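You operate a simulated robot arm through the tools that you are given. There is no shell and no other tool.

You run a simulated two-armed robot. Do the job below in one go: nothing can be reset, and whatever is moved stays where it is left.

TASK
Brush off the vent outlet, refit the hose elbow and tighten the clamp.
Fine: no lint left on the outlet; brush back in its spot Set down upright: brush. What is to be rubbed or washed off counts as gone when no trace of it is left.

It is judged by the outcome, as a careful person would: the job done as asked, and still so three seconds after it is handed in. It fails if anything else is knocked over, pushed out of place, dropped, spilled or broken.

THE ROBOT
Two 7-joint arms with two-finger parallel grippers on one trunk that stands fixed in place. Base frame: the origin is at the foot of the trunk, x ahead of it, y to its left, z up. Readings come in mm, rad, newtons and seconds.
The left shoulder is at [70, 163, 1366], the right one opposite. With the tool pointing down near the work surface each hand reaches from about 380 to 880 mm from the base axis, measured 20 degrees to its own side. Payload 3.43 kg a hand.
The TCP of each hand is the grasp point between the finger pads, 34 mm short of the fingertips. In the tool frame z runs along the fingers and y along their closing line. Largest opening 128 mm; finger width 24, thickness 12; the body of the gripper, 48 by 130 mm, starts 96 mm behind the TCP.
Orientation is that of the tool frame in the base frame, as a unit quaternion [w, x, y, z]. With the fingers straight down and closing along the base's y, the tool's x points along the base's -x, its y along +y and its z along -z.

THE INTERFACE
- The arms move only by the tool servo_tool. It takes "left_rows", "right_rows" or both (then of equal length, played together; a hand with none holds still); each is a list of rows, each a list of 7 numbers: the shift along the tool's x, y, z in units of 250 mm (1.0 is 250 mm), then the turn, a rotation vector about the tool's x, y, z in units of 120 degrees (1.0 is 120 degrees), then the finger opening in cm, from 0 to 12.8. In form: [[x, y, z, ax, ay, az, hand], ...]. A call has 1 to 20 rows; each row is the pose to reach, as a shift and turn from the pose commanded when the call began, along the tool's axes at that moment. A call with a number of a shift or a turn outside -1 to 1 is refused whole. Each row takes 0.2 s and may step no farther than 50 mm and 0.15 rad from the row before; otherwise, or with a gripper value out of range, the whole call is refused. Where a pose cannot be reached the arm comes as near as it can. A force on the tool above 40 N (or 10 N above the force at the start of the call, whichever is more), or a blocked arm, ends the call early, and 0.2 s more pass. Each finger travels about 153 mm/s and halts on what it meets, pressing with about 36 N; the grip force reading is that of the motor and also rises with nothing between the fingers. The clock runs only during rows and for 0.2 s after the last one: add rows that repeat a pose to give the fingers time. The reply holds the time, the measured pose of the TCP, the force on the tool along the base axes, the opening and the grip force, in the units named above and with some noise, with the torque about the TCP (base axes, N m) and any sound that the robot's microphone picked up.
- Cameras (640 x 400 px; columns grow to the right, rows downward): "scene" is now at [136.7, -51.6, 1597.1]; the picture's right is [-0.57, -0.82, 0.00], its down [-0.42, 0.29, -0.86] and it looks along [0.71, -0.49, -0.51] (base axes); focal length 362 px, centre (320, 200). "left" rides on the left gripper at [76, 11, -160] in its tool frame; the picture's right is [-0.15, 0.99, 0.00], its down [-0.88, -0.13, -0.46] and it looks along [-0.45, -0.07, 0.89] (tool axes); focal length 234 px, centre (320, 200). "right" rides on the right gripper at [76, -11, -160] in its tool frame; the picture's right is [0.15, 0.99, 0.00], its down [-0.88, 0.13, -0.46] and it looks along [-0.45, 0.07, 0.89] (tool axes); focal length 234 px, centre (320, 200). There is no depth. A picture from a camera that has moved, and an enlarged one, comes with that camera's place and axes in the base frame and with its lens. The place of the scene camera against the robot may be out by one fixed shift of up to 18 mm in any direction.
- grab_frame(camera): a new picture of that camera. It takes no simulated time.
- slide_trunk(by): slides the trunk up (or, below 0, down) by that many mm; the arms and the scene camera ride with it, the base frame stays. It gives what a move gives, with no picture.
- head_to(pan, tilt): turns the head with the scene camera to pan (to the left, within 1.501 rad either way) and tilt (down, from -0.506 to 1.204), counted from straight ahead of the robot. It gives what a move gives.
- inspect(camera, box): a new picture of the part [left, top, right, bottom] of that camera's present view, enlarged. It takes no simulated time.
- finish_job(): hands the job in; it is judged then, once.

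Nothing tells you positions but the pictures and the camera data. Unless the task says otherwise, let go and move clear before handing in.

The tools are called after "Call:" as a command line: name --argument value ..., lists and objects as JSON in quotes. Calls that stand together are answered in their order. servo_tool: Moves the arms, as the interface text tells. Its arguments: {"type":"object","properties":{"left_rows":{"type":"array","items":{"type":"array","items":{"type":"number"}}},"right_rows":{"type":"array","items":{"type":"array","items":{"type":"number"}}}},"required":[]} The other tools are called the same way: slide_trunk (by) slides the trunk up or down; head_to (pan, tilt) turns the head that bears the scene camera; grab_frame (camera) takes a picture; inspect (camera, box) takes an enlarged picture of a part of a camera's view; finish_job () hands the job in.

At the start:

```text
t: 0.0
left_position: [514.1, -90.3, 1371.8]
left_orientation: [0.0, -0.001, 1.0, 0.001]
left_wrist_force: [-0.1, 0.4, -0.5]
left_wrist_torque: [-0.01, 0.0, -0.01]
left_gripper_width: 128.4
left_gripper_force: 0.1
right_position: [246.9, -262.8, 1390.7]
right_orientation: [0.001, 0.001, 1.0, 0.0]
right_wrist_force: [0.3, 0.6, -0.6]
right_wrist_torque: [-0.01, 0.01, 0.02]
right_gripper_width: 128.0
right_gripper_force: 0.1
trunk travel left (down, up): [-846.0, 94.0]
head pan, tilt: [-0.604, 0.529]
```

scene: 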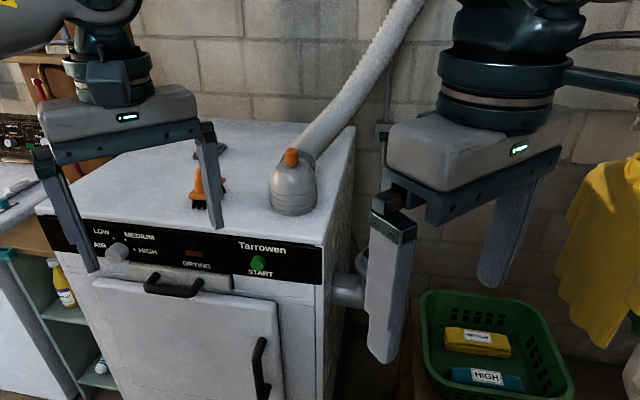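
right: 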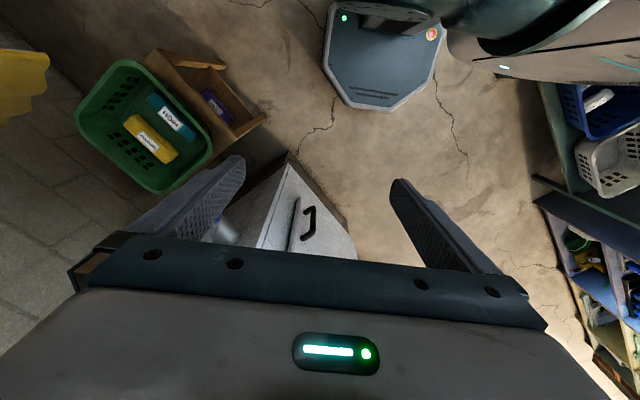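
left: 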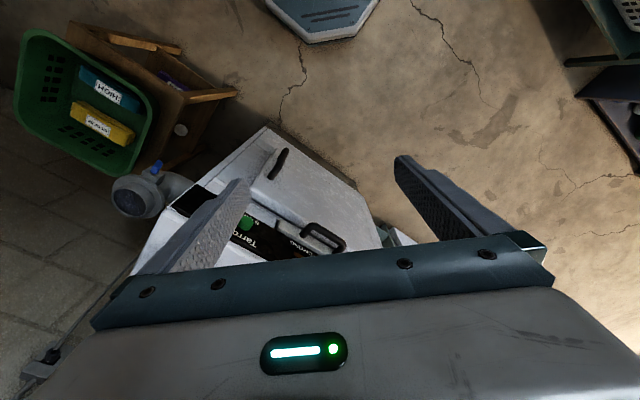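

I see a dryer with a grey hose elbow (with an orange clamp tab) lying on its top, an orange brush behind, and a vent outlet on the dryer's right side. I'll look closer at each of them before moving.

Call:
inspect --camera "scene" --box '[160, 100, 360, 225]'

Call:
inspect --camera "scene" --box '[300, 200, 460, 300]'

Call:
inspect --camera "left" --box '[80, 130, 280, 255]'

Call:
inspect --camera "right" --box '[160, 150, 380, 260]'

```text
3.20 times, centred on (260, 162) of scene
camera zoom: at [136.7, -51.6, 1597.1], right [-0.57, -0.82, 0.0], down [-0.42, 0.29, -0.86], along [0.71, -0.49, -0.51], focal length 1158 px, centre (512, 320)
```

zoom: 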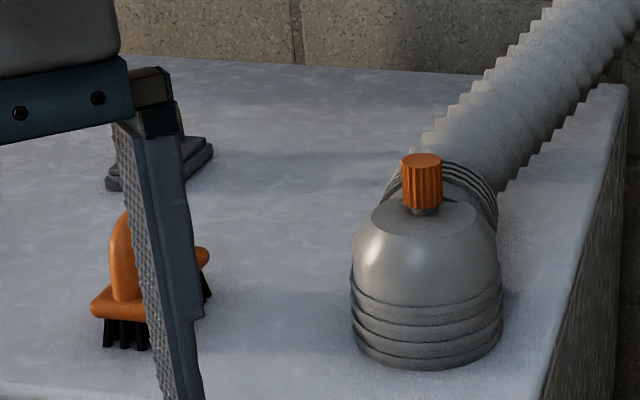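

```text
4.00 times, centred on (380, 250) of scene
camera zoom: at [136.7, -51.6, 1597.1], right [-0.57, -0.82, 0.0], down [-0.42, 0.29, -0.86], along [0.71, -0.49, -0.51], focal length 1447 px, centre (80, 0)
```

zoom: 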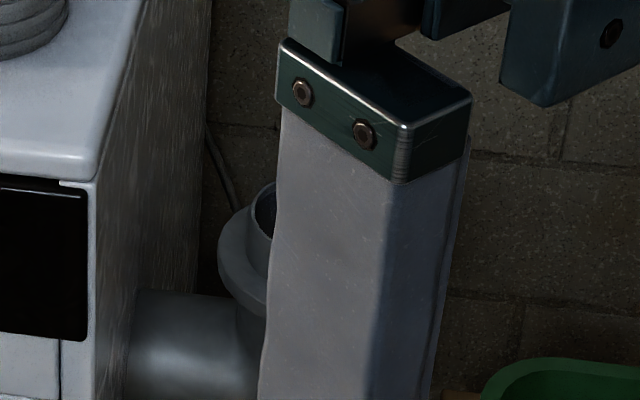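

```text
3.20 times, centred on (180, 192) of left
camera zoom: at [437.7, -77.0, 1529.0], right [0.14, 0.99, 0.0], down [0.88, -0.13, 0.46], along [0.45, -0.07, -0.89], focal length 749 px, centre (768, 224)
```

zoom: 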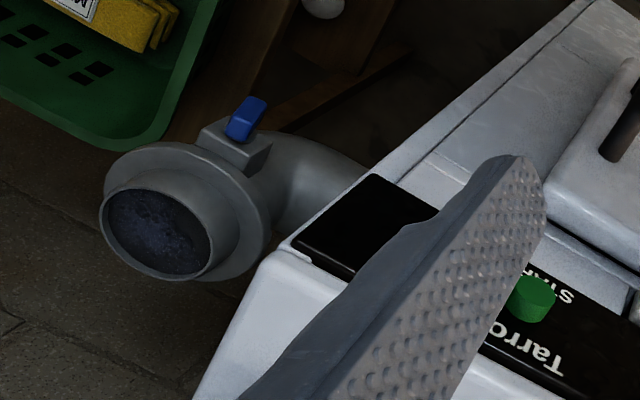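

```text
2.91 times, centred on (270, 205) of right
camera zoom: at [171.8, -275.1, 1550.3], right [-0.14, 0.99, 0.0], down [0.88, 0.13, 0.46], along [0.45, 0.07, -0.89], focal length 681 px, centre (466, 186)
```

zoom: 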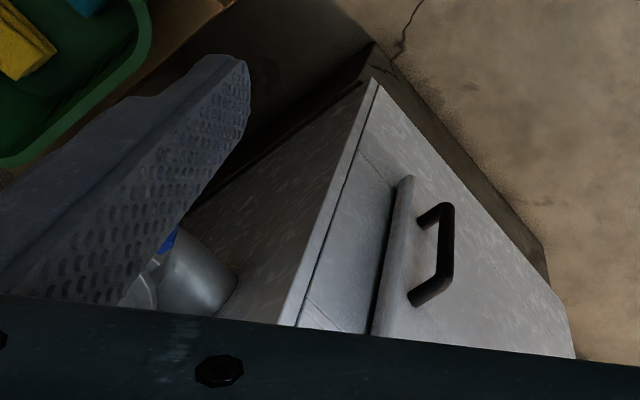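

The outlet is a short upright collar on the dryer's right side, with dark lint inside and a blue part beside it; the elbow with its orange knob sits on the dryer top. I'll move both hands out of the way so I can see everything.

Call:
servo_tool --right_rows '[[0, -0.15, 0, 0, 0, 0, 12.8], [0, -0.3, 0, 0, 0, 0, 12.8], [0, -0.45, 0, 0, 0, 0, 12.8], [0, -0.6, 0, 0, 0, 0, 12.8], [0, -0.75, 0, 0, 0, 0, 12.8], [0, -0.9, 0, 0, 0, 0, 12.8], [0, -1.0, 0, 0, 0, 0, 12.8]]' --left_rows '[[0, 0.15, 0, 0, 0, 0, 12.8], [0, 0.3, 0, 0, 0, 0, 12.8], [0, 0.45, 0, 0, 0, 0, 12.8], [0, 0.6, 0, 0, 0, 0, 12.8], [0, 0.75, 0, 0, 0, 0, 12.8], [0, 0.9, 0, 0, 0, 0, 12.8], [0, 1.0, 0, 0, 0, 0, 12.8]]'

Call:
grab_frame --camera "scene"

Call:
grab_frame --camera "right"

Call:
grab_frame --camera "left"

```text
t: 1.6
left_position: [507.4, 161.9, 1372.6]
left_orientation: [0.001, 0.0, 1.0, -0.001]
left_wrist_force: [-0.6, 0.4, 0.4]
left_wrist_torque: [0.0, -0.05, -0.03]
left_gripper_width: 127.9
left_gripper_force: 0.0
right_position: [243.9, -514.1, 1390.5]
right_orientation: [0.001, 0.0, 1.0, 0.001]
right_wrist_force: [0.1, -0.4, 0.7]
right_wrist_torque: [0.04, -0.03, 0.01]
right_gripper_width: 128.0
right_gripper_force: 0.0
trunk travel left (down, up): [-846.0, 94.0]
head pan, tilt: [-0.604, 0.529]
```

```text
taken
camera scene: at [133.5, -52.2, 1597.4], right [-0.57, -0.82, 0.0], down [-0.41, 0.29, -0.86], along [0.71, -0.49, -0.5], focal length 362 px, centre (320, 200)
```

scene: 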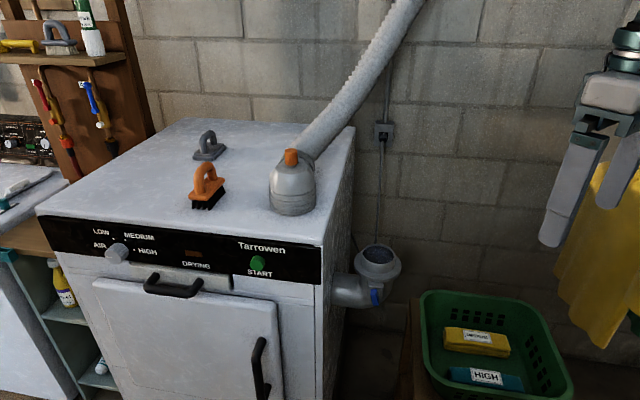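

```text
taken
camera right: at [167.1, -526.7, 1550.0], right [-0.15, 0.99, 0.0], down [0.88, 0.13, 0.46], along [0.45, 0.07, -0.89], focal length 234 px, centre (320, 200)
```

right: 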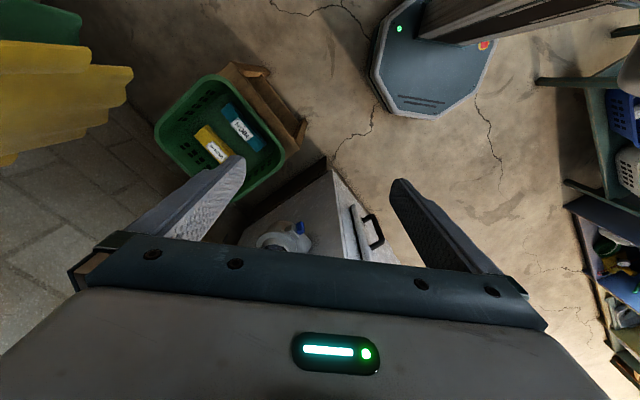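

```text
taken
camera left: at [431.0, 174.2, 1529.9], right [0.15, 0.99, 0.0], down [0.88, -0.13, 0.46], along [0.45, -0.07, -0.89], focal length 234 px, centre (320, 200)
```

left: 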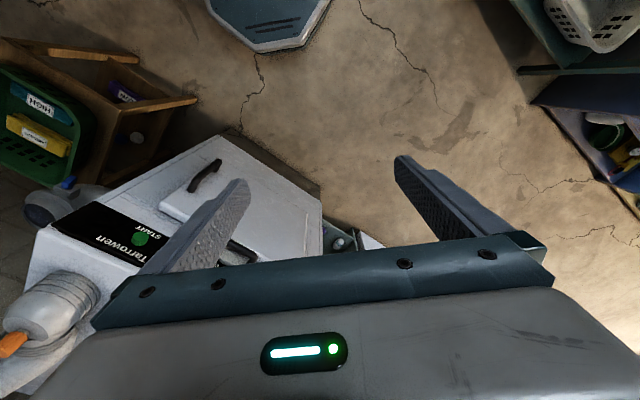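

Call:
inspect --camera "scene" --box '[160, 100, 360, 225]'

Call:
inspect --camera "scene" --box '[320, 220, 432, 330]'

Call:
inspect --camera "scene" --box '[0, 0, 160, 100]'

Call:
inspect --camera "scene" --box '[250, 0, 450, 125]'

Call:
inspect --camera "scene" --box '[400, 270, 600, 395]'

```text
3.20 times, centred on (260, 162) of scene
camera zoom: at [133.5, -52.2, 1597.4], right [-0.57, -0.82, 0.0], down [-0.41, 0.29, -0.86], along [0.71, -0.49, -0.5], focal length 1158 px, centre (512, 320)
```

zoom: 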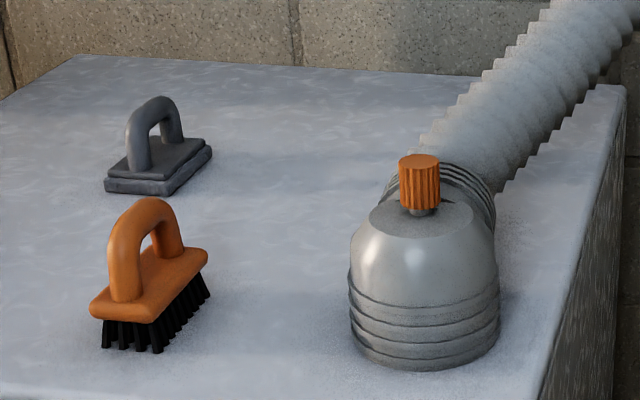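

```text
3.64 times, centred on (376, 275) of scene
camera zoom: at [133.5, -52.2, 1597.4], right [-0.57, -0.82, 0.0], down [-0.41, 0.29, -0.86], along [0.71, -0.49, -0.5], focal length 1316 px, centre (116, -73)
```

zoom: 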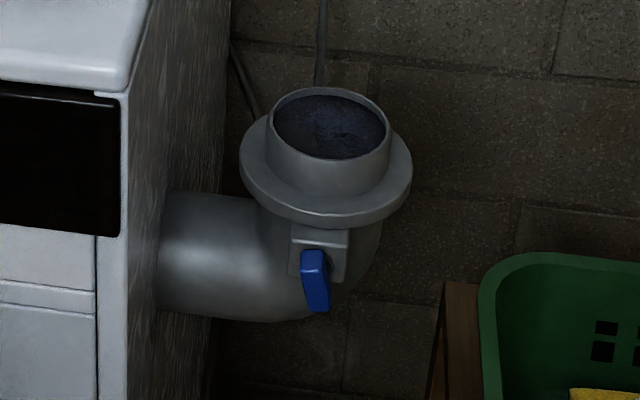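

```text
4.00 times, centred on (80, 50) of scene
camera zoom: at [133.5, -52.2, 1597.4], right [-0.57, -0.82, 0.0], down [-0.41, 0.29, -0.86], along [0.71, -0.49, -0.5], focal length 1447 px, centre (1280, 800)
```

zoom: 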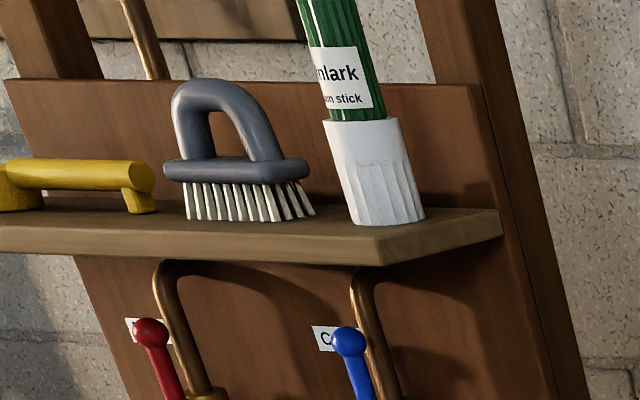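

```text
3.20 times, centred on (350, 62) of scene
camera zoom: at [133.5, -52.2, 1597.4], right [-0.57, -0.82, 0.0], down [-0.41, 0.29, -0.86], along [0.71, -0.49, -0.5], focal length 1158 px, centre (224, 640)
```

zoom: 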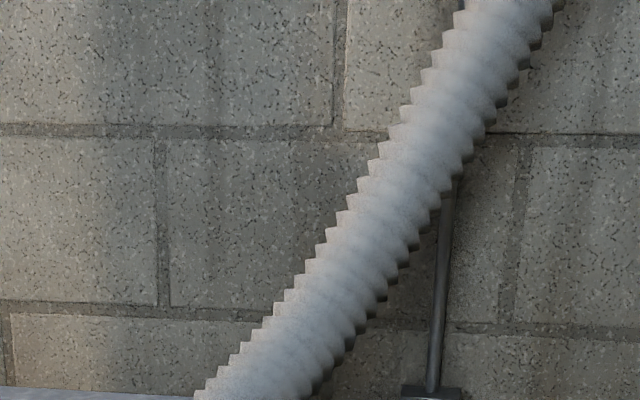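

```text
3.20 times, centred on (500, 332) of scene
camera zoom: at [133.5, -52.2, 1597.4], right [-0.57, -0.82, 0.0], down [-0.41, 0.29, -0.86], along [0.71, -0.49, -0.5], focal length 1158 px, centre (-256, -224)
```

zoom: 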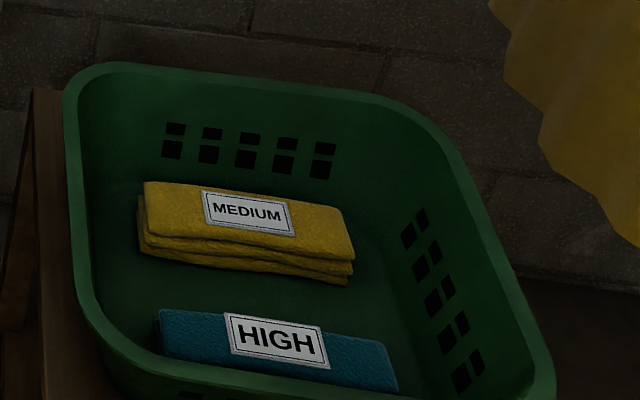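

The orange bristle brush and a dark grey scrub pad stand on the dryer top, left of the elbow. The outlet collar seems to be near [626, -565, 1035]. I'll bring the right hand camera over the outlet and the left one over the dryer top to measure more accurately.

Call:
servo_tool --right_rows '[[-0.18, -0.04, 0, 0, 0, 0, 12.8], [-0.36, -0.08, 0, 0, 0, 0, 12.8], [-0.54, -0.12, 0.05, 0, 0, 0, 12.8], [-0.72, -0.16, 0.1, 0, 0, 0, 12.8], [-0.9, -0.2, 0.2, 0, 0, 0, 12.8], [-1.0, -0.2, 0.3, 0, 0, 0, 12.8], [-1.0, -0.2, 0.4, 0, 0, 0, 12.8]]' --left_rows '[[0, -0.18, 0, 0, 0, 0, 12.8], [0, -0.36, 0, 0, 0, 0, 12.8], [0, -0.54, 0, 0, 0, 0, 12.8], [0, -0.72, 0, 0, 0, 0, 12.8], [0, -0.9, 0, 0, 0, 0, 12.8], [-0.15, -1.0, 0, 0, 0, 0, 12.8], [-0.3, -1.0, 0, 0, 0, 0, 12.8]]'

Call:
grab_frame --camera "right"

Call:
grab_frame --camera "left"

Call:
grab_frame --camera "scene"

```text
refused: row 5 steps farther than a row can; nothing moved
```

```text
taken
camera right: at [167.1, -526.7, 1550.0], right [-0.15, 0.99, 0.0], down [0.88, 0.13, 0.46], along [0.45, 0.07, -0.89], focal length 234 px, centre (320, 200)
```

right: 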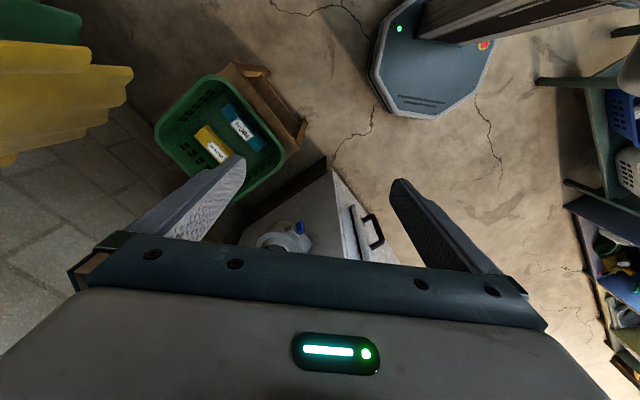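

```text
taken
camera left: at [431.0, 174.2, 1529.9], right [0.15, 0.99, 0.0], down [0.88, -0.13, 0.46], along [0.45, -0.07, -0.89], focal length 234 px, centre (320, 200)
```

left: 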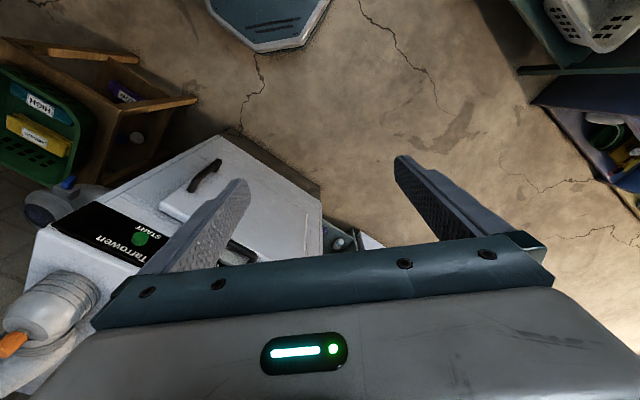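

```text
taken
camera scene: at [133.5, -52.2, 1597.4], right [-0.57, -0.82, 0.0], down [-0.41, 0.29, -0.86], along [0.71, -0.49, -0.5], focal length 362 px, centre (320, 200)
```

scene: 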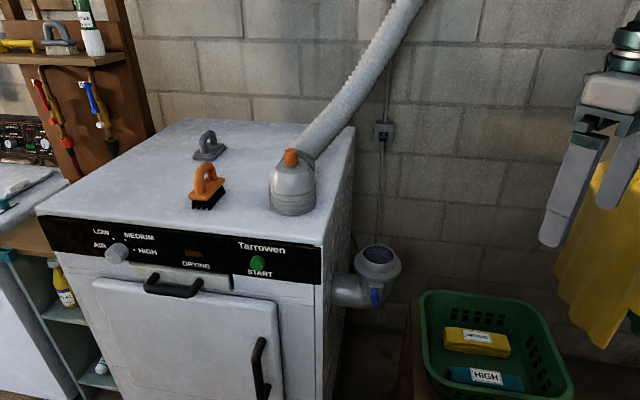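

A row stepped too far, so nothing moved. I'm sending the same motion again with smaller steps.

Call:
servo_tool --right_rows '[[-0.18, -0.04, 0, 0, 0, 0, 12.8], [-0.36, -0.08, 0, 0, 0, 0, 12.8], [-0.54, -0.12, 0.05, 0, 0, 0, 12.8], [-0.71, -0.16, 0.1, 0, 0, 0, 12.8], [-0.85, -0.2, 0.2, 0, 0, 0, 12.8], [-0.95, -0.2, 0.3, 0, 0, 0, 12.8], [-1.0, -0.2, 0.4, 0, 0, 0, 12.8]]' --left_rows '[[0, -0.18, 0, 0, 0, 0, 12.8], [0, -0.36, 0, 0, 0, 0, 12.8], [0, -0.54, 0, 0, 0, 0, 12.8], [0, -0.72, 0, 0, 0, 0, 12.8], [0, -0.9, 0, 0, 0, 0, 12.8], [-0.15, -1.0, 0, 0, 0, 0, 12.8], [-0.3, -1.0, 0, 0, 0, 0, 12.8]]'

Call:
grab_frame --camera "right"

Call:
grab_frame --camera "left"

Call:
grab_frame --camera "scene"

```text
t: 3.2
left_position: [589.3, -93.4, 1369.1]
left_orientation: [-0.002, -0.001, 1.0, 0.0]
left_wrist_force: [0.4, 0.8, -0.4]
left_wrist_torque: [-0.01, 0.08, 0.0]
left_gripper_width: 128.2
left_gripper_force: 0.0
right_position: [502.3, -565.8, 1287.0]
right_orientation: [-0.001, 0.0, 1.0, 0.001]
right_wrist_force: [0.5, 0.4, 0.7]
right_wrist_torque: [0.0, 0.01, 0.01]
right_gripper_width: 128.4
right_gripper_force: 0.1
trunk travel left (down, up): [-846.0, 94.0]
head pan, tilt: [-0.604, 0.529]
```

```text
taken
camera right: at [425.5, -578.0, 1447.2], right [-0.15, 0.99, 0.0], down [0.88, 0.13, 0.46], along [0.45, 0.07, -0.89], focal length 234 px, centre (320, 200)
```

right: 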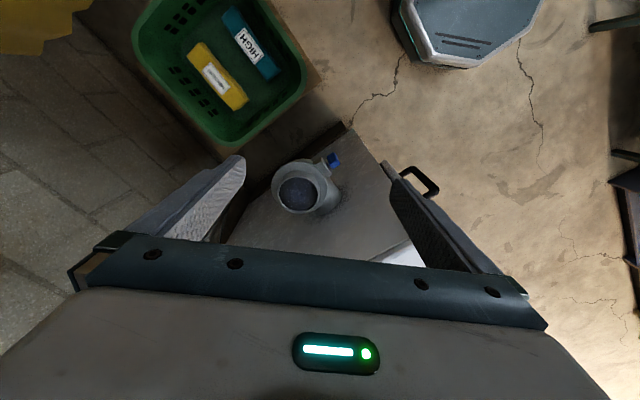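

```text
taken
camera left: at [513.3, -79.7, 1527.8], right [0.14, 0.99, 0.0], down [0.88, -0.13, 0.45], along [0.45, -0.07, -0.89], focal length 234 px, centre (320, 200)
```

left: 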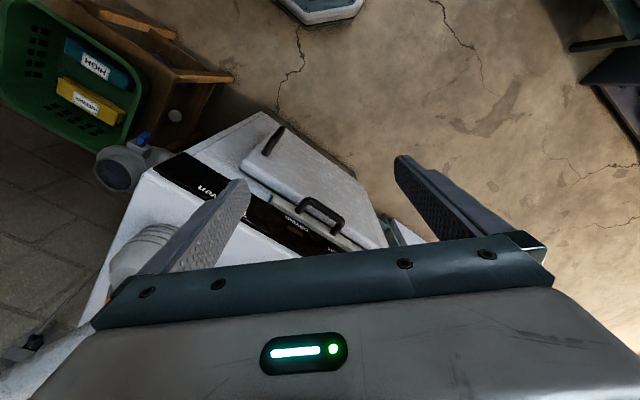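

```text
taken
camera scene: at [140.0, -51.7, 1596.8], right [-0.57, -0.82, 0.0], down [-0.42, 0.29, -0.86], along [0.71, -0.49, -0.51], focal length 362 px, centre (320, 200)
```

scene: 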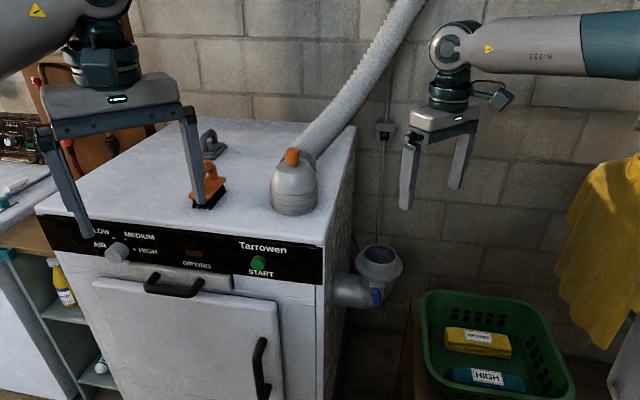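

Call:
inspect --camera "right" --box '[240, 130, 400, 230]'

Call:
inspect --camera "left" --box '[70, 110, 230, 210]'

Call:
inspect --camera "scene" --box '[320, 230, 416, 320]'

```text
4.00 times, centred on (320, 180) of right
camera zoom: at [425.5, -578.0, 1447.2], right [-0.15, 0.99, 0.0], down [0.88, 0.13, 0.46], along [0.45, 0.07, -0.89], focal length 937 px, centre (320, 280)
```

zoom: 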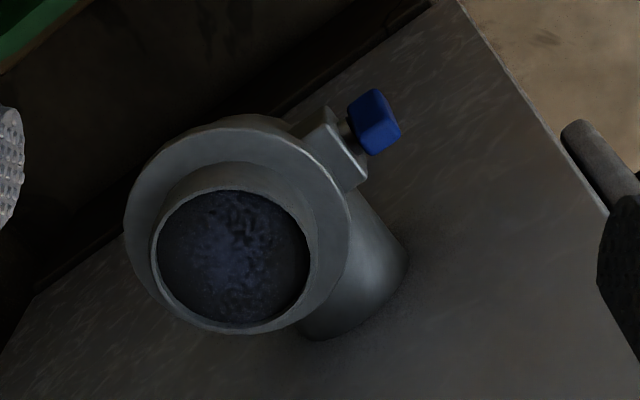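

```text
4.00 times, centred on (150, 160) of left
camera zoom: at [513.3, -79.7, 1527.8], right [0.14, 0.99, 0.0], down [0.88, -0.13, 0.45], along [0.45, -0.07, -0.89], focal length 937 px, centre (1000, 360)
```

zoom: 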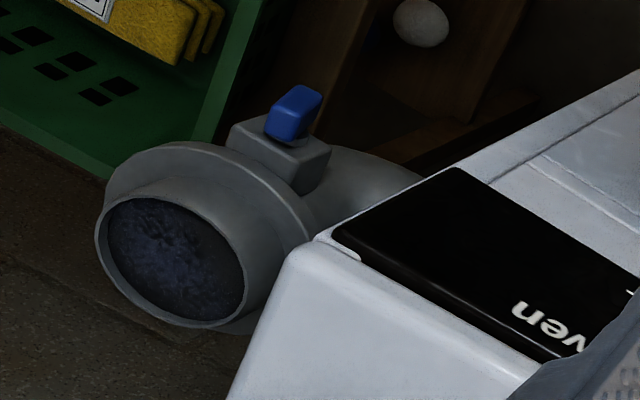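

```text
4.44 times, centred on (368, 275) of scene
camera zoom: at [140.0, -51.7, 1596.8], right [-0.57, -0.82, 0.0], down [-0.42, 0.29, -0.86], along [0.71, -0.49, -0.51], focal length 1608 px, centre (107, -133)
```

zoom: 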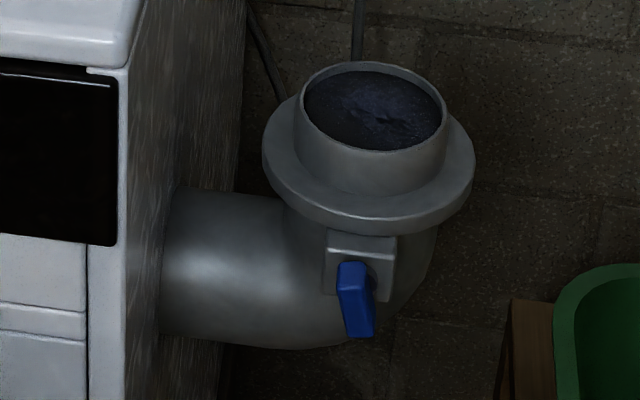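

The outlet rim triangulates to about [637, -590, 1016] from the two hand cameras, and the scene camera appears to be offset by about 15 mm. Next I'll tilt the left hand forward to look at the elbow and brush up close.

Call:
servo_tool --left_rows '[[-0.04, -0.12, -0.03, 0, -0.05, 0, 12.8], [-0.08, -0.26, -0.06, 0, -0.1, 0, 12.8], [-0.12, -0.4, -0.09, 0, -0.15, 0, 12.8], [-0.16, -0.52, -0.12, 0, -0.2, 0, 12.8], [-0.2, -0.63, -0.12, 0, -0.24, 0, 12.8], [-0.2, -0.63, -0.12, 0, -0.24, 0, 12.8]]'

Call:
grab_frame --camera "left"

Call:
grab_frame --camera "scene"

```text
t: 4.6
left_position: [638.8, -246.1, 1401.0]
left_orientation: [0.248, -0.001, 0.969, 0.0]
left_wrist_force: [0.5, 0.5, 0.6]
left_wrist_torque: [0.01, 0.02, -0.01]
left_gripper_width: 127.9
left_gripper_force: 0.2
right_position: [497.1, -565.2, 1287.6]
right_orientation: [0.001, 0.002, 1.0, 0.001]
right_wrist_force: [-0.6, 1.3, -0.1]
right_wrist_torque: [0.03, 0.0, -0.01]
right_gripper_width: 127.9
right_gripper_force: 0.2
trunk travel left (down, up): [-846.0, 94.0]
head pan, tilt: [-0.604, 0.529]
```

```text
taken
camera left: at [495.3, -233.7, 1502.4], right [0.13, 0.99, 0.07], down [0.55, -0.13, 0.82], along [0.82, -0.07, -0.56], focal length 234 px, centre (320, 200)
```

left: 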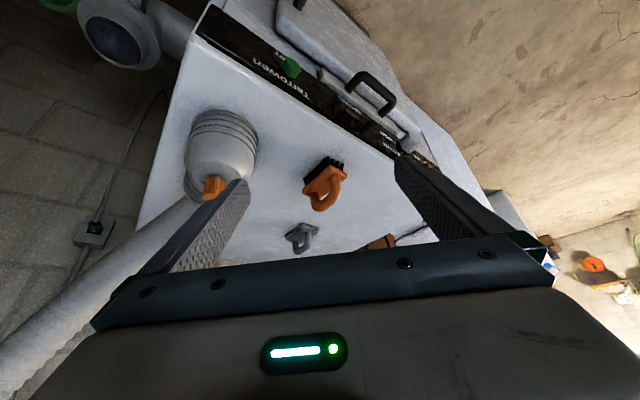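

```text
taken
camera scene: at [137.1, -50.9, 1597.1], right [-0.57, -0.82, 0.0], down [-0.42, 0.29, -0.86], along [0.71, -0.49, -0.51], focal length 362 px, centre (320, 200)
```

scene: 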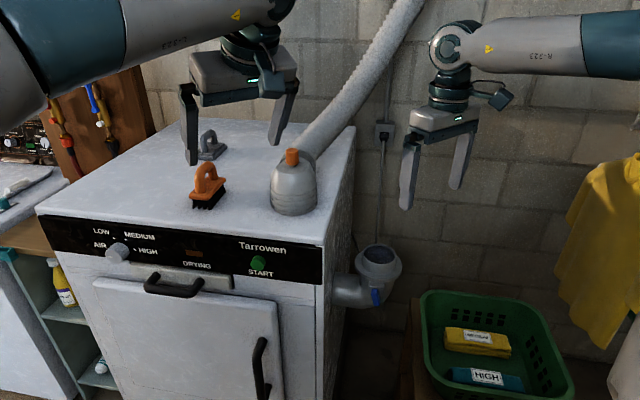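

Call:
inspect --camera "left" --box '[150, 90, 310, 220]'

Call:
inspect --camera "left" --box '[260, 140, 400, 260]'

Call:
inspect --camera "scene" --box '[160, 120, 360, 245]'

```text
3.08 times, centred on (230, 155) of left
camera zoom: at [495.3, -233.7, 1502.4], right [0.13, 0.99, 0.07], down [0.55, -0.13, 0.82], along [0.82, -0.07, -0.56], focal length 720 px, centre (597, 338)
```

zoom: 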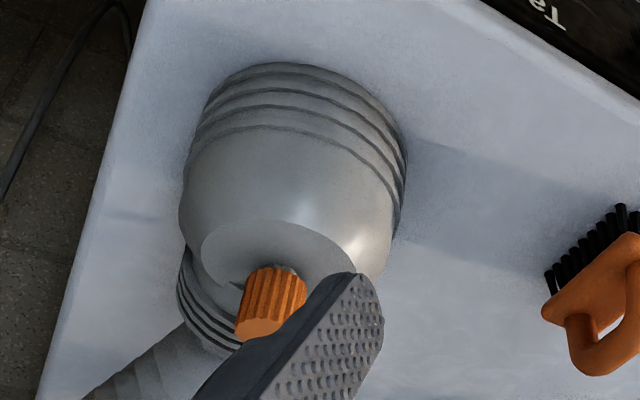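

```text
3.33 times, centred on (330, 200) of left
camera zoom: at [495.3, -233.7, 1502.4], right [0.13, 0.99, 0.07], down [0.55, -0.13, 0.82], along [0.82, -0.07, -0.56], focal length 781 px, centre (287, 200)
```

zoom: 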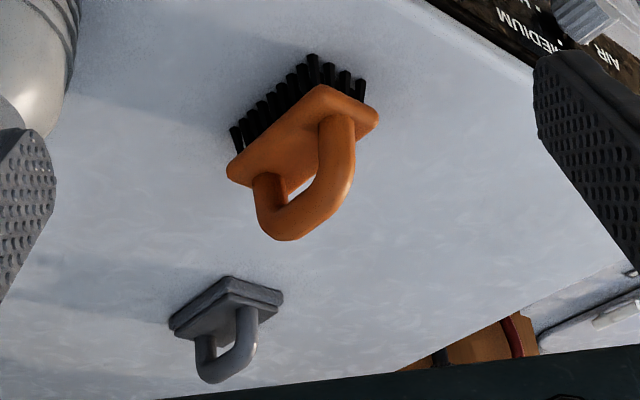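

```text
3.20 times, centred on (260, 182) of scene
camera zoom: at [137.1, -50.9, 1597.1], right [-0.57, -0.82, 0.0], down [-0.42, 0.29, -0.86], along [0.71, -0.49, -0.51], focal length 1158 px, centre (512, 256)
```

zoom: 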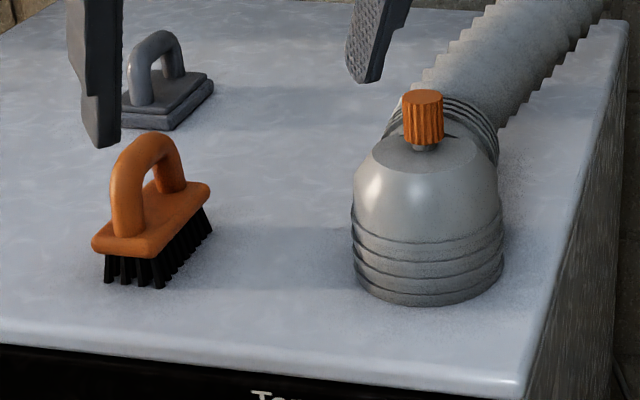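

The knob is near [761, -417, 1276], the dryer top near z 1157, and the brush centre near [874, -258] with its handle running mostly along y. I'll pull the left hand clear to the left and bring the right hand over the brush for a straight-down look.

Call:
servo_tool --left_rows '[[0, 0.15, 0, 0, 0, 0, 12.8], [0, 0.33, 0, 0, 0.05, 0, 12.8], [0, 0.5, 0, 0, 0.1, 0, 12.8], [0, 0.68, 0, 0, 0.15, 0, 12.8], [0, 0.85, 0, 0, 0.2, 0, 12.8], [0, 1.0, 0, 0, 0.24, 0, 12.8]]' --right_rows '[[0, 0, -0.18, 0, 0, 0, 12.8], [0, 0, -0.36, 0, 0, 0, 12.8], [0, 0, -0.52, 0, 0, 0, 12.8], [0, 0, -0.52, 0, 0, 0, 12.8], [0, 0, -0.52, 0, 0, 0, 12.8], [0, 0, -0.52, 0, 0, 0, 12.8]]'

Call:
servo_tool --right_rows '[[0, 0.15, 0, 0, 0, 0.05, 12.8], [0, 0.33, 0, 0, 0, 0.1, 12.8], [0, 0.5, 0, 0, 0, 0.17, 12.8], [-0.1, 0.66, 0, 0, 0, 0.24, 12.8], [-0.2, 0.82, 0, 0, 0, 0.31, 12.8], [-0.32, 0.96, 0, 0, 0, 0.38, 12.8], [-0.5, 1.0, 0, 0, 0, 0.45, 12.8], [-0.68, 1.0, 0, 0, 0, 0.52, 12.8], [-0.84, 1.0, 0, 0, 0, 0.59, 12.8], [-0.84, 1.0, 0, 0, 0, 0.59, 12.8]]'

Call:
grab_frame --camera "right"

Call:
grab_frame --camera "scene"

Call:
grab_frame --camera "left"

```text
t: 6.0
left_position: [635.7, 4.2, 1398.1]
left_orientation: [0.0, -0.001, 1.0, -0.001]
left_wrist_force: [-0.2, 0.4, 0.2]
left_wrist_torque: [0.0, 0.0, -0.03]
left_gripper_width: 128.1
left_gripper_force: 0.1
right_position: [498.8, -562.2, 1422.1]
right_orientation: [0.0, 0.001, 1.0, 0.0]
right_wrist_force: [0.1, -0.1, -0.2]
right_wrist_torque: [-0.04, 0.0, 0.04]
right_gripper_width: 127.9
right_gripper_force: 0.1
trunk travel left (down, up): [-846.0, 94.0]
head pan, tilt: [-0.604, 0.529]
```

```text
t: 8.2
left_position: [632.7, 2.8, 1398.6]
left_orientation: [0.001, -0.001, 1.0, -0.001]
left_wrist_force: [-0.3, -0.3, 0.3]
left_wrist_torque: [0.03, 0.0, 0.01]
left_gripper_width: 128.3
left_gripper_force: 0.1
right_position: [702.3, -335.5, 1419.3]
right_orientation: [0.001, 0.582, 0.813, 0.002]
right_wrist_force: [-0.6, -0.3, 0.4]
right_wrist_torque: [0.01, -0.04, 0.03]
right_gripper_width: 128.0
right_gripper_force: 0.0
right hand out of reach, approached as far as the arm can: row 9, 10
trunk travel left (down, up): [-846.0, 94.0]
head pan, tilt: [-0.604, 0.529]
```

```text
taken
camera right: at [666.8, -268.9, 1578.5], right [0.89, 0.46, 0.0], down [0.41, -0.79, 0.46], along [0.21, -0.4, -0.89], focal length 234 px, centre (320, 200)
```

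right: 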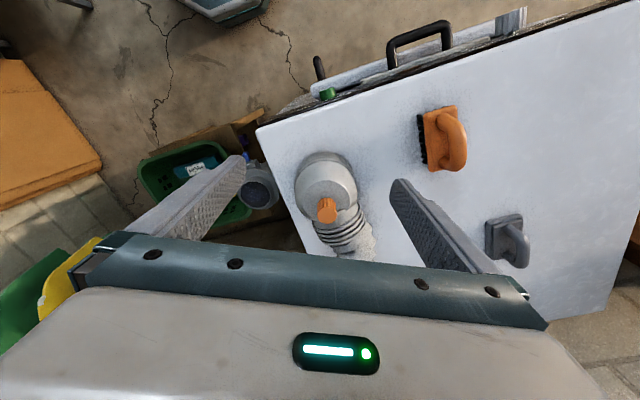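

```text
taken
camera scene: at [135.0, -51.5, 1597.3], right [-0.57, -0.82, 0.0], down [-0.41, 0.29, -0.86], along [0.71, -0.49, -0.5], focal length 362 px, centre (320, 200)
```

scene: 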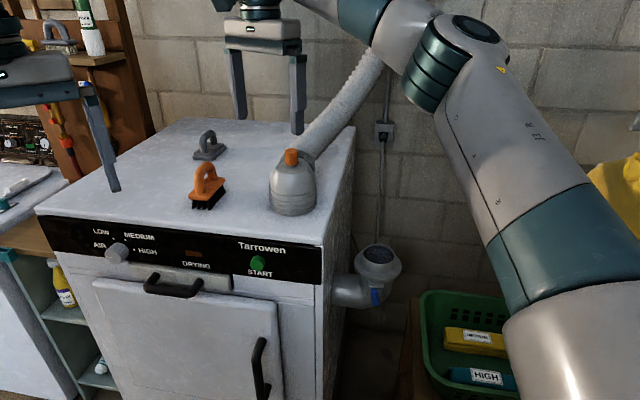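

```text
taken
camera left: at [556.6, 15.4, 1556.9], right [0.14, 0.99, 0.0], down [0.88, -0.13, 0.46], along [0.45, -0.07, -0.89], focal length 234 px, centre (320, 200)
```

left: 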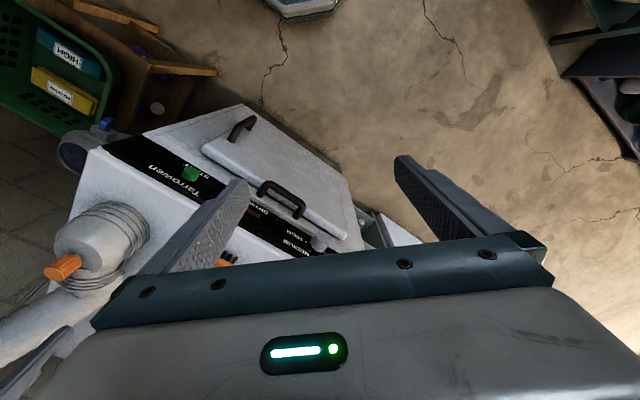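

Call:
inspect --camera "right" --box '[280, 130, 400, 260]'

Call:
inspect --camera "right" --box '[400, 90, 560, 190]'

Call:
inspect --camera "left" --box '[0, 170, 180, 300]'

```text
3.08 times, centred on (340, 195) of right
camera zoom: at [666.8, -268.9, 1578.5], right [0.89, 0.46, 0.0], down [0.41, -0.79, 0.46], along [0.21, -0.4, -0.89], focal length 720 px, centre (258, 215)
```

zoom: 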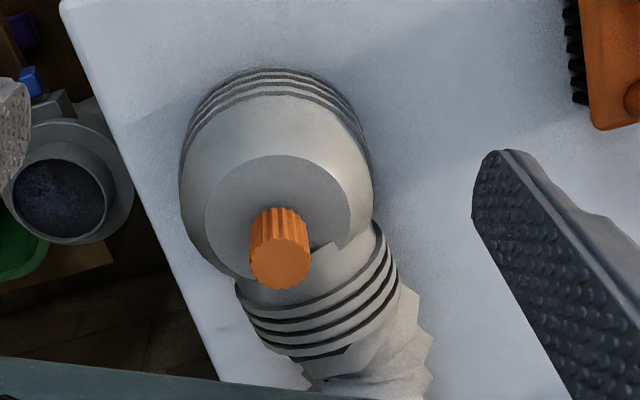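

```text
4.00 times, centred on (480, 140) of right
camera zoom: at [666.8, -268.9, 1578.5], right [0.89, 0.46, 0.0], down [0.41, -0.79, 0.46], along [0.21, -0.4, -0.89], focal length 937 px, centre (-320, 440)
```

zoom: 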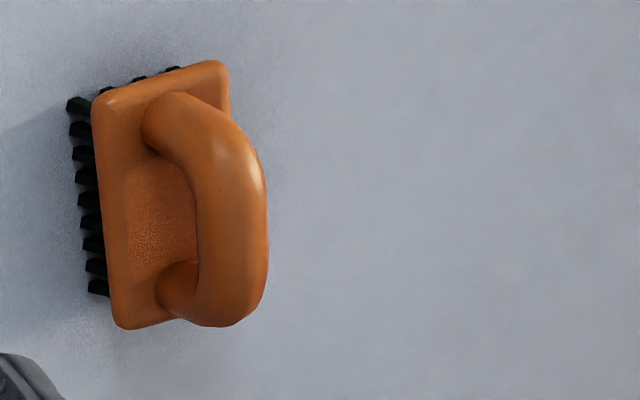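

```text
3.08 times, centred on (90, 235) of left
camera zoom: at [556.6, 15.4, 1556.9], right [0.14, 0.99, 0.0], down [0.88, -0.13, 0.46], along [0.45, -0.07, -0.89], focal length 720 px, centre (1028, 92)
```

zoom: 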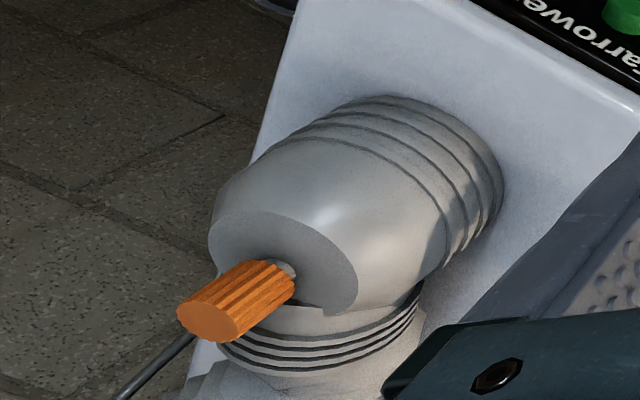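

The brush is a 97 x 46 mm plate centred near [881, -257], its long axis at about -45° and the handle bar near z 1243. I'll tilt the right hand along the handle so the arm can reach, and stop at a pre-grasp point.

Call:
servo_tool --right_rows '[[0.0, 0.05, 0.0, -0.0083, -0.0358, -0.0262, 12.0], [0.03, 0.14, 0.0, -0.0166, -0.0716, -0.0525, 11.0], [0.06, 0.23, 0.02, -0.0248, -0.1074, -0.0787, 10.0], [0.1, 0.33, 0.07, -0.0331, -0.1433, -0.105, 9.0], [0.14, 0.43, 0.13, -0.0414, -0.1791, -0.1312, 8.0], [0.18, 0.53, 0.21, -0.0497, -0.2149, -0.1574, 8.0], [0.22, 0.62, 0.3, -0.0579, -0.2507, -0.1837, 8.0], [0.256, 0.691, 0.392, -0.0662, -0.2865, -0.2099, 8.0], [0.256, 0.691, 0.392, -0.0662, -0.2865, -0.2099, 8.0]]'

Call:
grab_frame --camera "right"

Call:
grab_frame --camera "scene"

Call:
grab_frame --camera "left"

```text
t: 10.2
left_position: [634.0, 3.0, 1398.3]
left_orientation: [-0.001, -0.002, 1.0, 0.0]
left_wrist_force: [-1.0, 0.8, 0.1]
left_wrist_torque: [0.02, -0.02, 0.02]
left_gripper_width: 128.0
left_gripper_force: 0.0
right_position: [753.7, -304.9, 1318.6]
right_orientation: [0.279, 0.363, 0.882, -0.112]
right_wrist_force: [-0.3, -0.4, -0.1]
right_wrist_torque: [-0.01, 0.03, 0.0]
right_gripper_width: 80.1
right_gripper_force: 0.0
right hand out of reach, approached as far as the arm can: row 1, 2, 3, 4, 5, 6, 7, 8, 9
trunk travel left (down, up): [-846.0, 94.0]
head pan, tilt: [-0.604, 0.529]
```

```text
taken
camera right: at [636.3, -204.6, 1406.8], right [0.61, 0.79, -0.08], down [0.42, -0.23, 0.88], along [0.67, -0.57, -0.47], focal length 234 px, centre (320, 200)
```

right: 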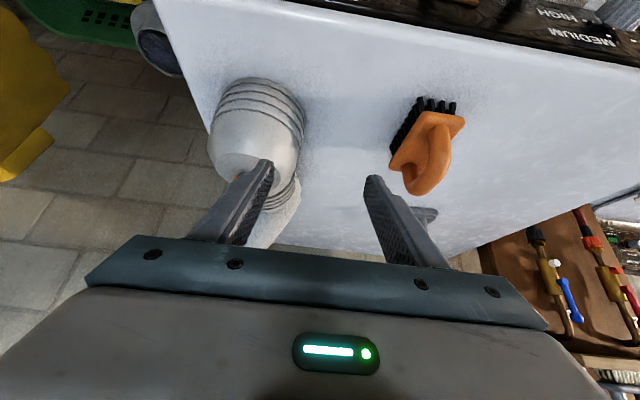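

```text
taken
camera scene: at [136.4, -51.2, 1597.2], right [-0.57, -0.82, 0.0], down [-0.42, 0.29, -0.86], along [0.71, -0.49, -0.5], focal length 362 px, centre (320, 200)
```

scene: 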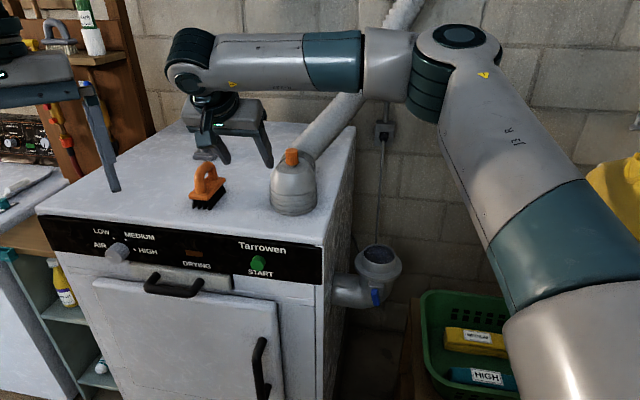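

```text
taken
camera left: at [557.9, 15.9, 1556.4], right [0.14, 0.99, 0.0], down [0.88, -0.13, 0.46], along [0.45, -0.07, -0.89], focal length 234 px, centre (320, 200)
```

left: 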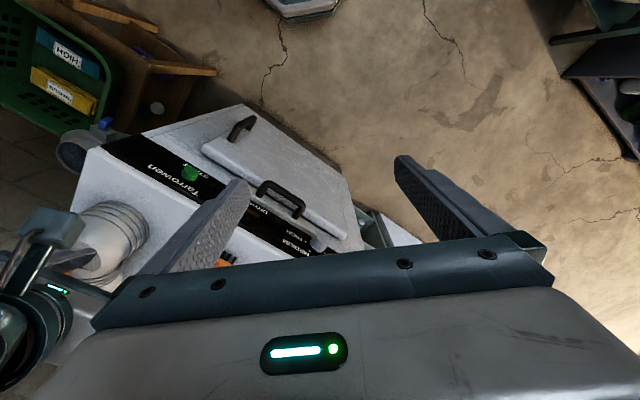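

The right hand took the orientation but stopped about 125 mm short of the pre-grasp point. The arm doesn't look fully stretched, so I'll try going on in small steps.

Call:
servo_tool --right_rows '[[0, 0.1, 0, 0, 0, 0, 8.0], [0, 0.2, 0, 0, 0, 0, 8.0], [0, 0.3, 0, 0, 0, 0, 8.0], [0, 0.4, 0, 0, 0, 0, 8.0], [0, 0.5, 0, 0, 0, 0, 8.0]]'

Call:
grab_frame --camera "scene"

```text
t: 11.4
left_position: [633.0, 3.0, 1398.3]
left_orientation: [0.0, -0.001, 1.0, 0.0]
left_wrist_force: [-0.4, -0.1, -0.2]
left_wrist_torque: [-0.01, 0.02, 0.01]
left_gripper_width: 128.2
left_gripper_force: 0.0
right_position: [753.5, -302.9, 1318.8]
right_orientation: [0.279, 0.364, 0.881, -0.112]
right_wrist_force: [-0.6, -0.3, 0.0]
right_wrist_torque: [0.01, 0.03, 0.02]
right_gripper_width: 80.2
right_gripper_force: 0.1
right hand out of reach, approached as far as the arm can: row 1, 2, 3, 4, 5
trunk travel left (down, up): [-846.0, 94.0]
head pan, tilt: [-0.604, 0.529]
```

```text
taken
camera scene: at [136.8, -51.4, 1597.2], right [-0.57, -0.82, 0.0], down [-0.42, 0.29, -0.86], along [0.71, -0.49, -0.51], focal length 362 px, centre (320, 200)
```

scene: 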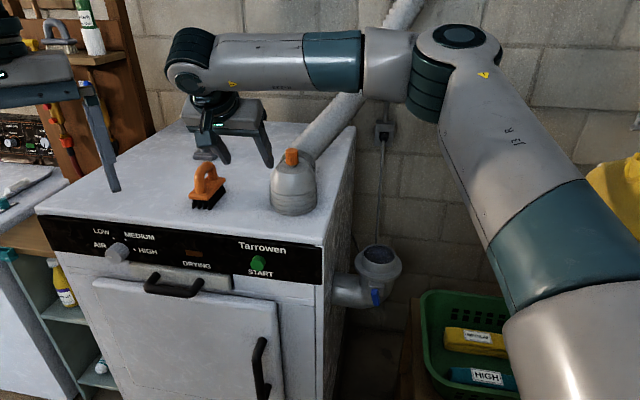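

Still stuck with the arm bent, so this looks like a wrist limit rather than full extension. I'll try the same approach with the hand tilted straight forward and no yaw.

Call:
servo_tool --right_rows '[[0, 0, 0, -0.035, 0, -0.051, 8.0], [0, 0, 0, -0.07, 0, -0.102, 8.0], [-0.01, 0.05, 0.0, -0.106, 0, -0.153, 8.0], [-0.02, 0.12, 0.01, -0.141, 0, -0.204, 8.0], [-0.04, 0.2, 0.02, -0.177, 0, -0.256, 8.0], [-0.055, 0.28, 0.03, -0.2127, 0.001, -0.3081, 8.0], [-0.069, 0.347, 0.039, -0.2127, 0.001, -0.3081, 8.0], [-0.069, 0.347, 0.039, -0.2127, 0.001, -0.3081, 8.0]]'

Call:
grab_frame --camera "scene"

Call:
grab_frame --camera "right"

```text
t: 13.2
left_position: [633.8, 2.6, 1397.3]
left_orientation: [0.0, 0.0, 1.0, 0.0]
left_wrist_force: [0.7, -0.2, -0.4]
left_wrist_torque: [0.0, -0.02, -0.01]
left_gripper_width: 127.7
left_gripper_force: 0.0
right_position: [829.2, -253.8, 1326.0]
right_orientation: [0.299, 0.0, 0.954, 0.0]
right_wrist_force: [-0.3, -0.8, 0.4]
right_wrist_torque: [-0.01, 0.02, 0.01]
right_gripper_width: 79.9
right_gripper_force: 0.2
trunk travel left (down, up): [-846.0, 94.0]
head pan, tilt: [-0.604, 0.529]
```

```text
taken
camera scene: at [136.2, -51.7, 1597.2], right [-0.57, -0.82, 0.0], down [-0.42, 0.29, -0.86], along [0.71, -0.49, -0.5], focal length 362 px, centre (320, 200)
```

scene: 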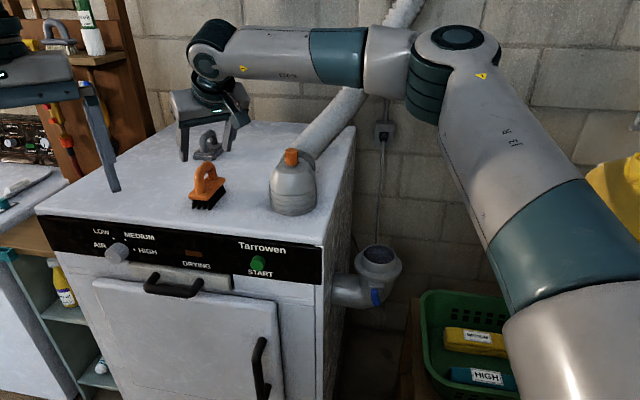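

```text
taken
camera right: at [676.1, -266.7, 1414.4], right [-0.12, 0.99, -0.09], down [0.46, 0.13, 0.88], along [0.88, 0.07, -0.47], focal length 234 px, centre (320, 200)
```

right: 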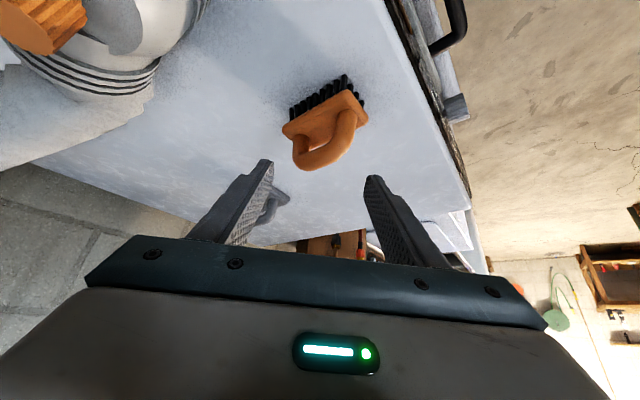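

With the hand pitched straight forward, the pose is reachable. The handle bar needs about 51° of roll about the finger axis, so I'll try that here.

Call:
servo_tool --right_rows '[[0, 0, 0, 0, 0, 0.061, 8.0], [0, 0, 0, 0, 0, 0.122, 8.0], [0, 0, 0, 0, 0, 0.183, 8.0], [0, 0, 0, 0, 0, 0.243, 8.0], [0, 0, 0, 0, 0, 0.304, 8.0], [0, 0, 0, 0, 0, 0.365, 8.0], [0, 0, 0, 0, 0, 0.425, 8.0], [0, 0, 0, 0, 0, 0.425, 8.0]]'

Call:
grab_frame --camera "scene"

Call:
grab_frame --camera "right"

```text
t: 15.0
left_position: [634.6, 0.9, 1398.3]
left_orientation: [0.001, -0.001, 1.0, 0.0]
left_wrist_force: [-0.3, -1.2, 0.0]
left_wrist_torque: [0.01, -0.01, -0.01]
left_gripper_width: 127.8
left_gripper_force: 0.1
right_position: [827.4, -254.5, 1324.1]
right_orientation: [0.271, 0.41, 0.861, 0.129]
right_wrist_force: [-0.4, -0.3, 0.7]
right_wrist_torque: [-0.01, 0.0, 0.0]
right_gripper_width: 80.1
right_gripper_force: 0.1
trunk travel left (down, up): [-846.0, 94.0]
head pan, tilt: [-0.604, 0.529]
```

```text
taken
camera scene: at [136.9, -51.5, 1597.1], right [-0.57, -0.82, 0.0], down [-0.42, 0.29, -0.86], along [0.71, -0.49, -0.51], focal length 362 px, centre (320, 200)
```

scene: 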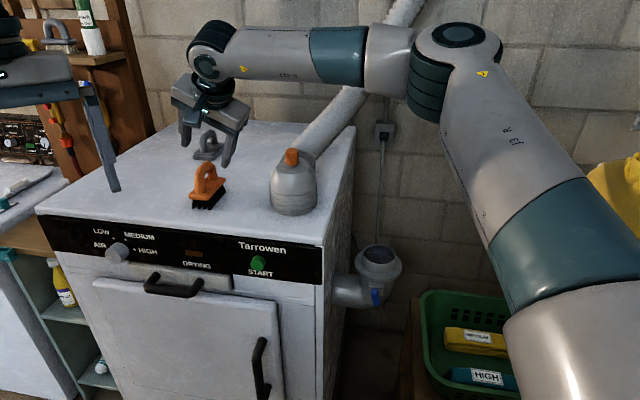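

```text
taken
camera right: at [690.8, -202.8, 1423.7], right [0.56, 0.74, 0.39], down [0.28, -0.6, 0.75], along [0.78, -0.31, -0.54], focal length 234 px, centre (320, 200)
```

right: 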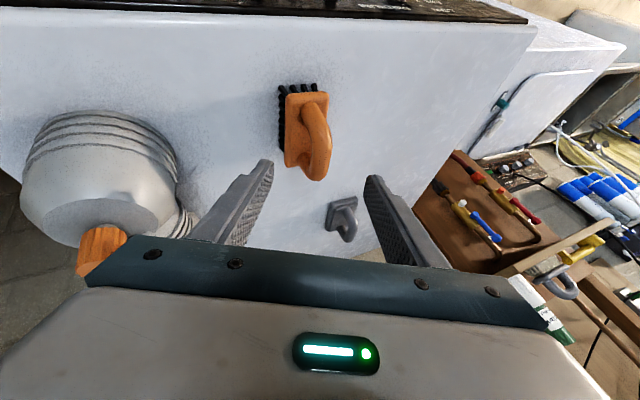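

Call:
inspect --camera "right" --box '[250, 70, 360, 200]'

Call:
inspect --camera "scene" --box '[160, 70, 270, 220]'

```text
3.08 times, centred on (305, 135) of right
camera zoom: at [690.8, -202.8, 1423.7], right [0.56, 0.74, 0.39], down [0.28, -0.6, 0.75], along [0.78, -0.31, -0.54], focal length 720 px, centre (366, 400)
```

zoom: 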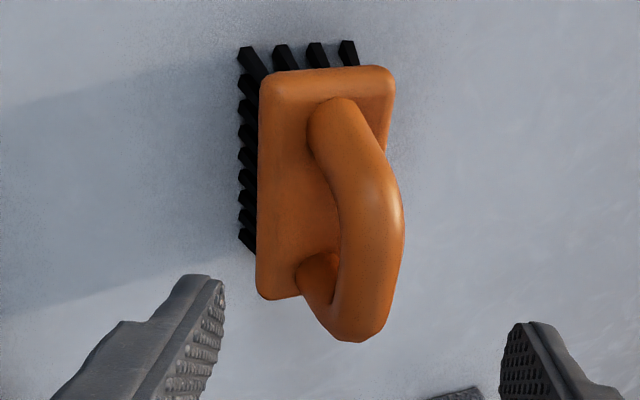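

```text
2.67 times, centred on (215, 145) of scene
camera zoom: at [136.9, -51.5, 1597.1], right [-0.57, -0.82, 0.0], down [-0.42, 0.29, -0.86], along [0.71, -0.49, -0.51], focal length 965 px, centre (600, 347)
```

zoom: 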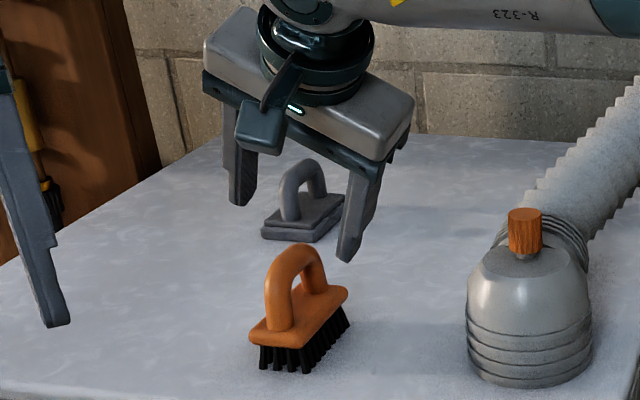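

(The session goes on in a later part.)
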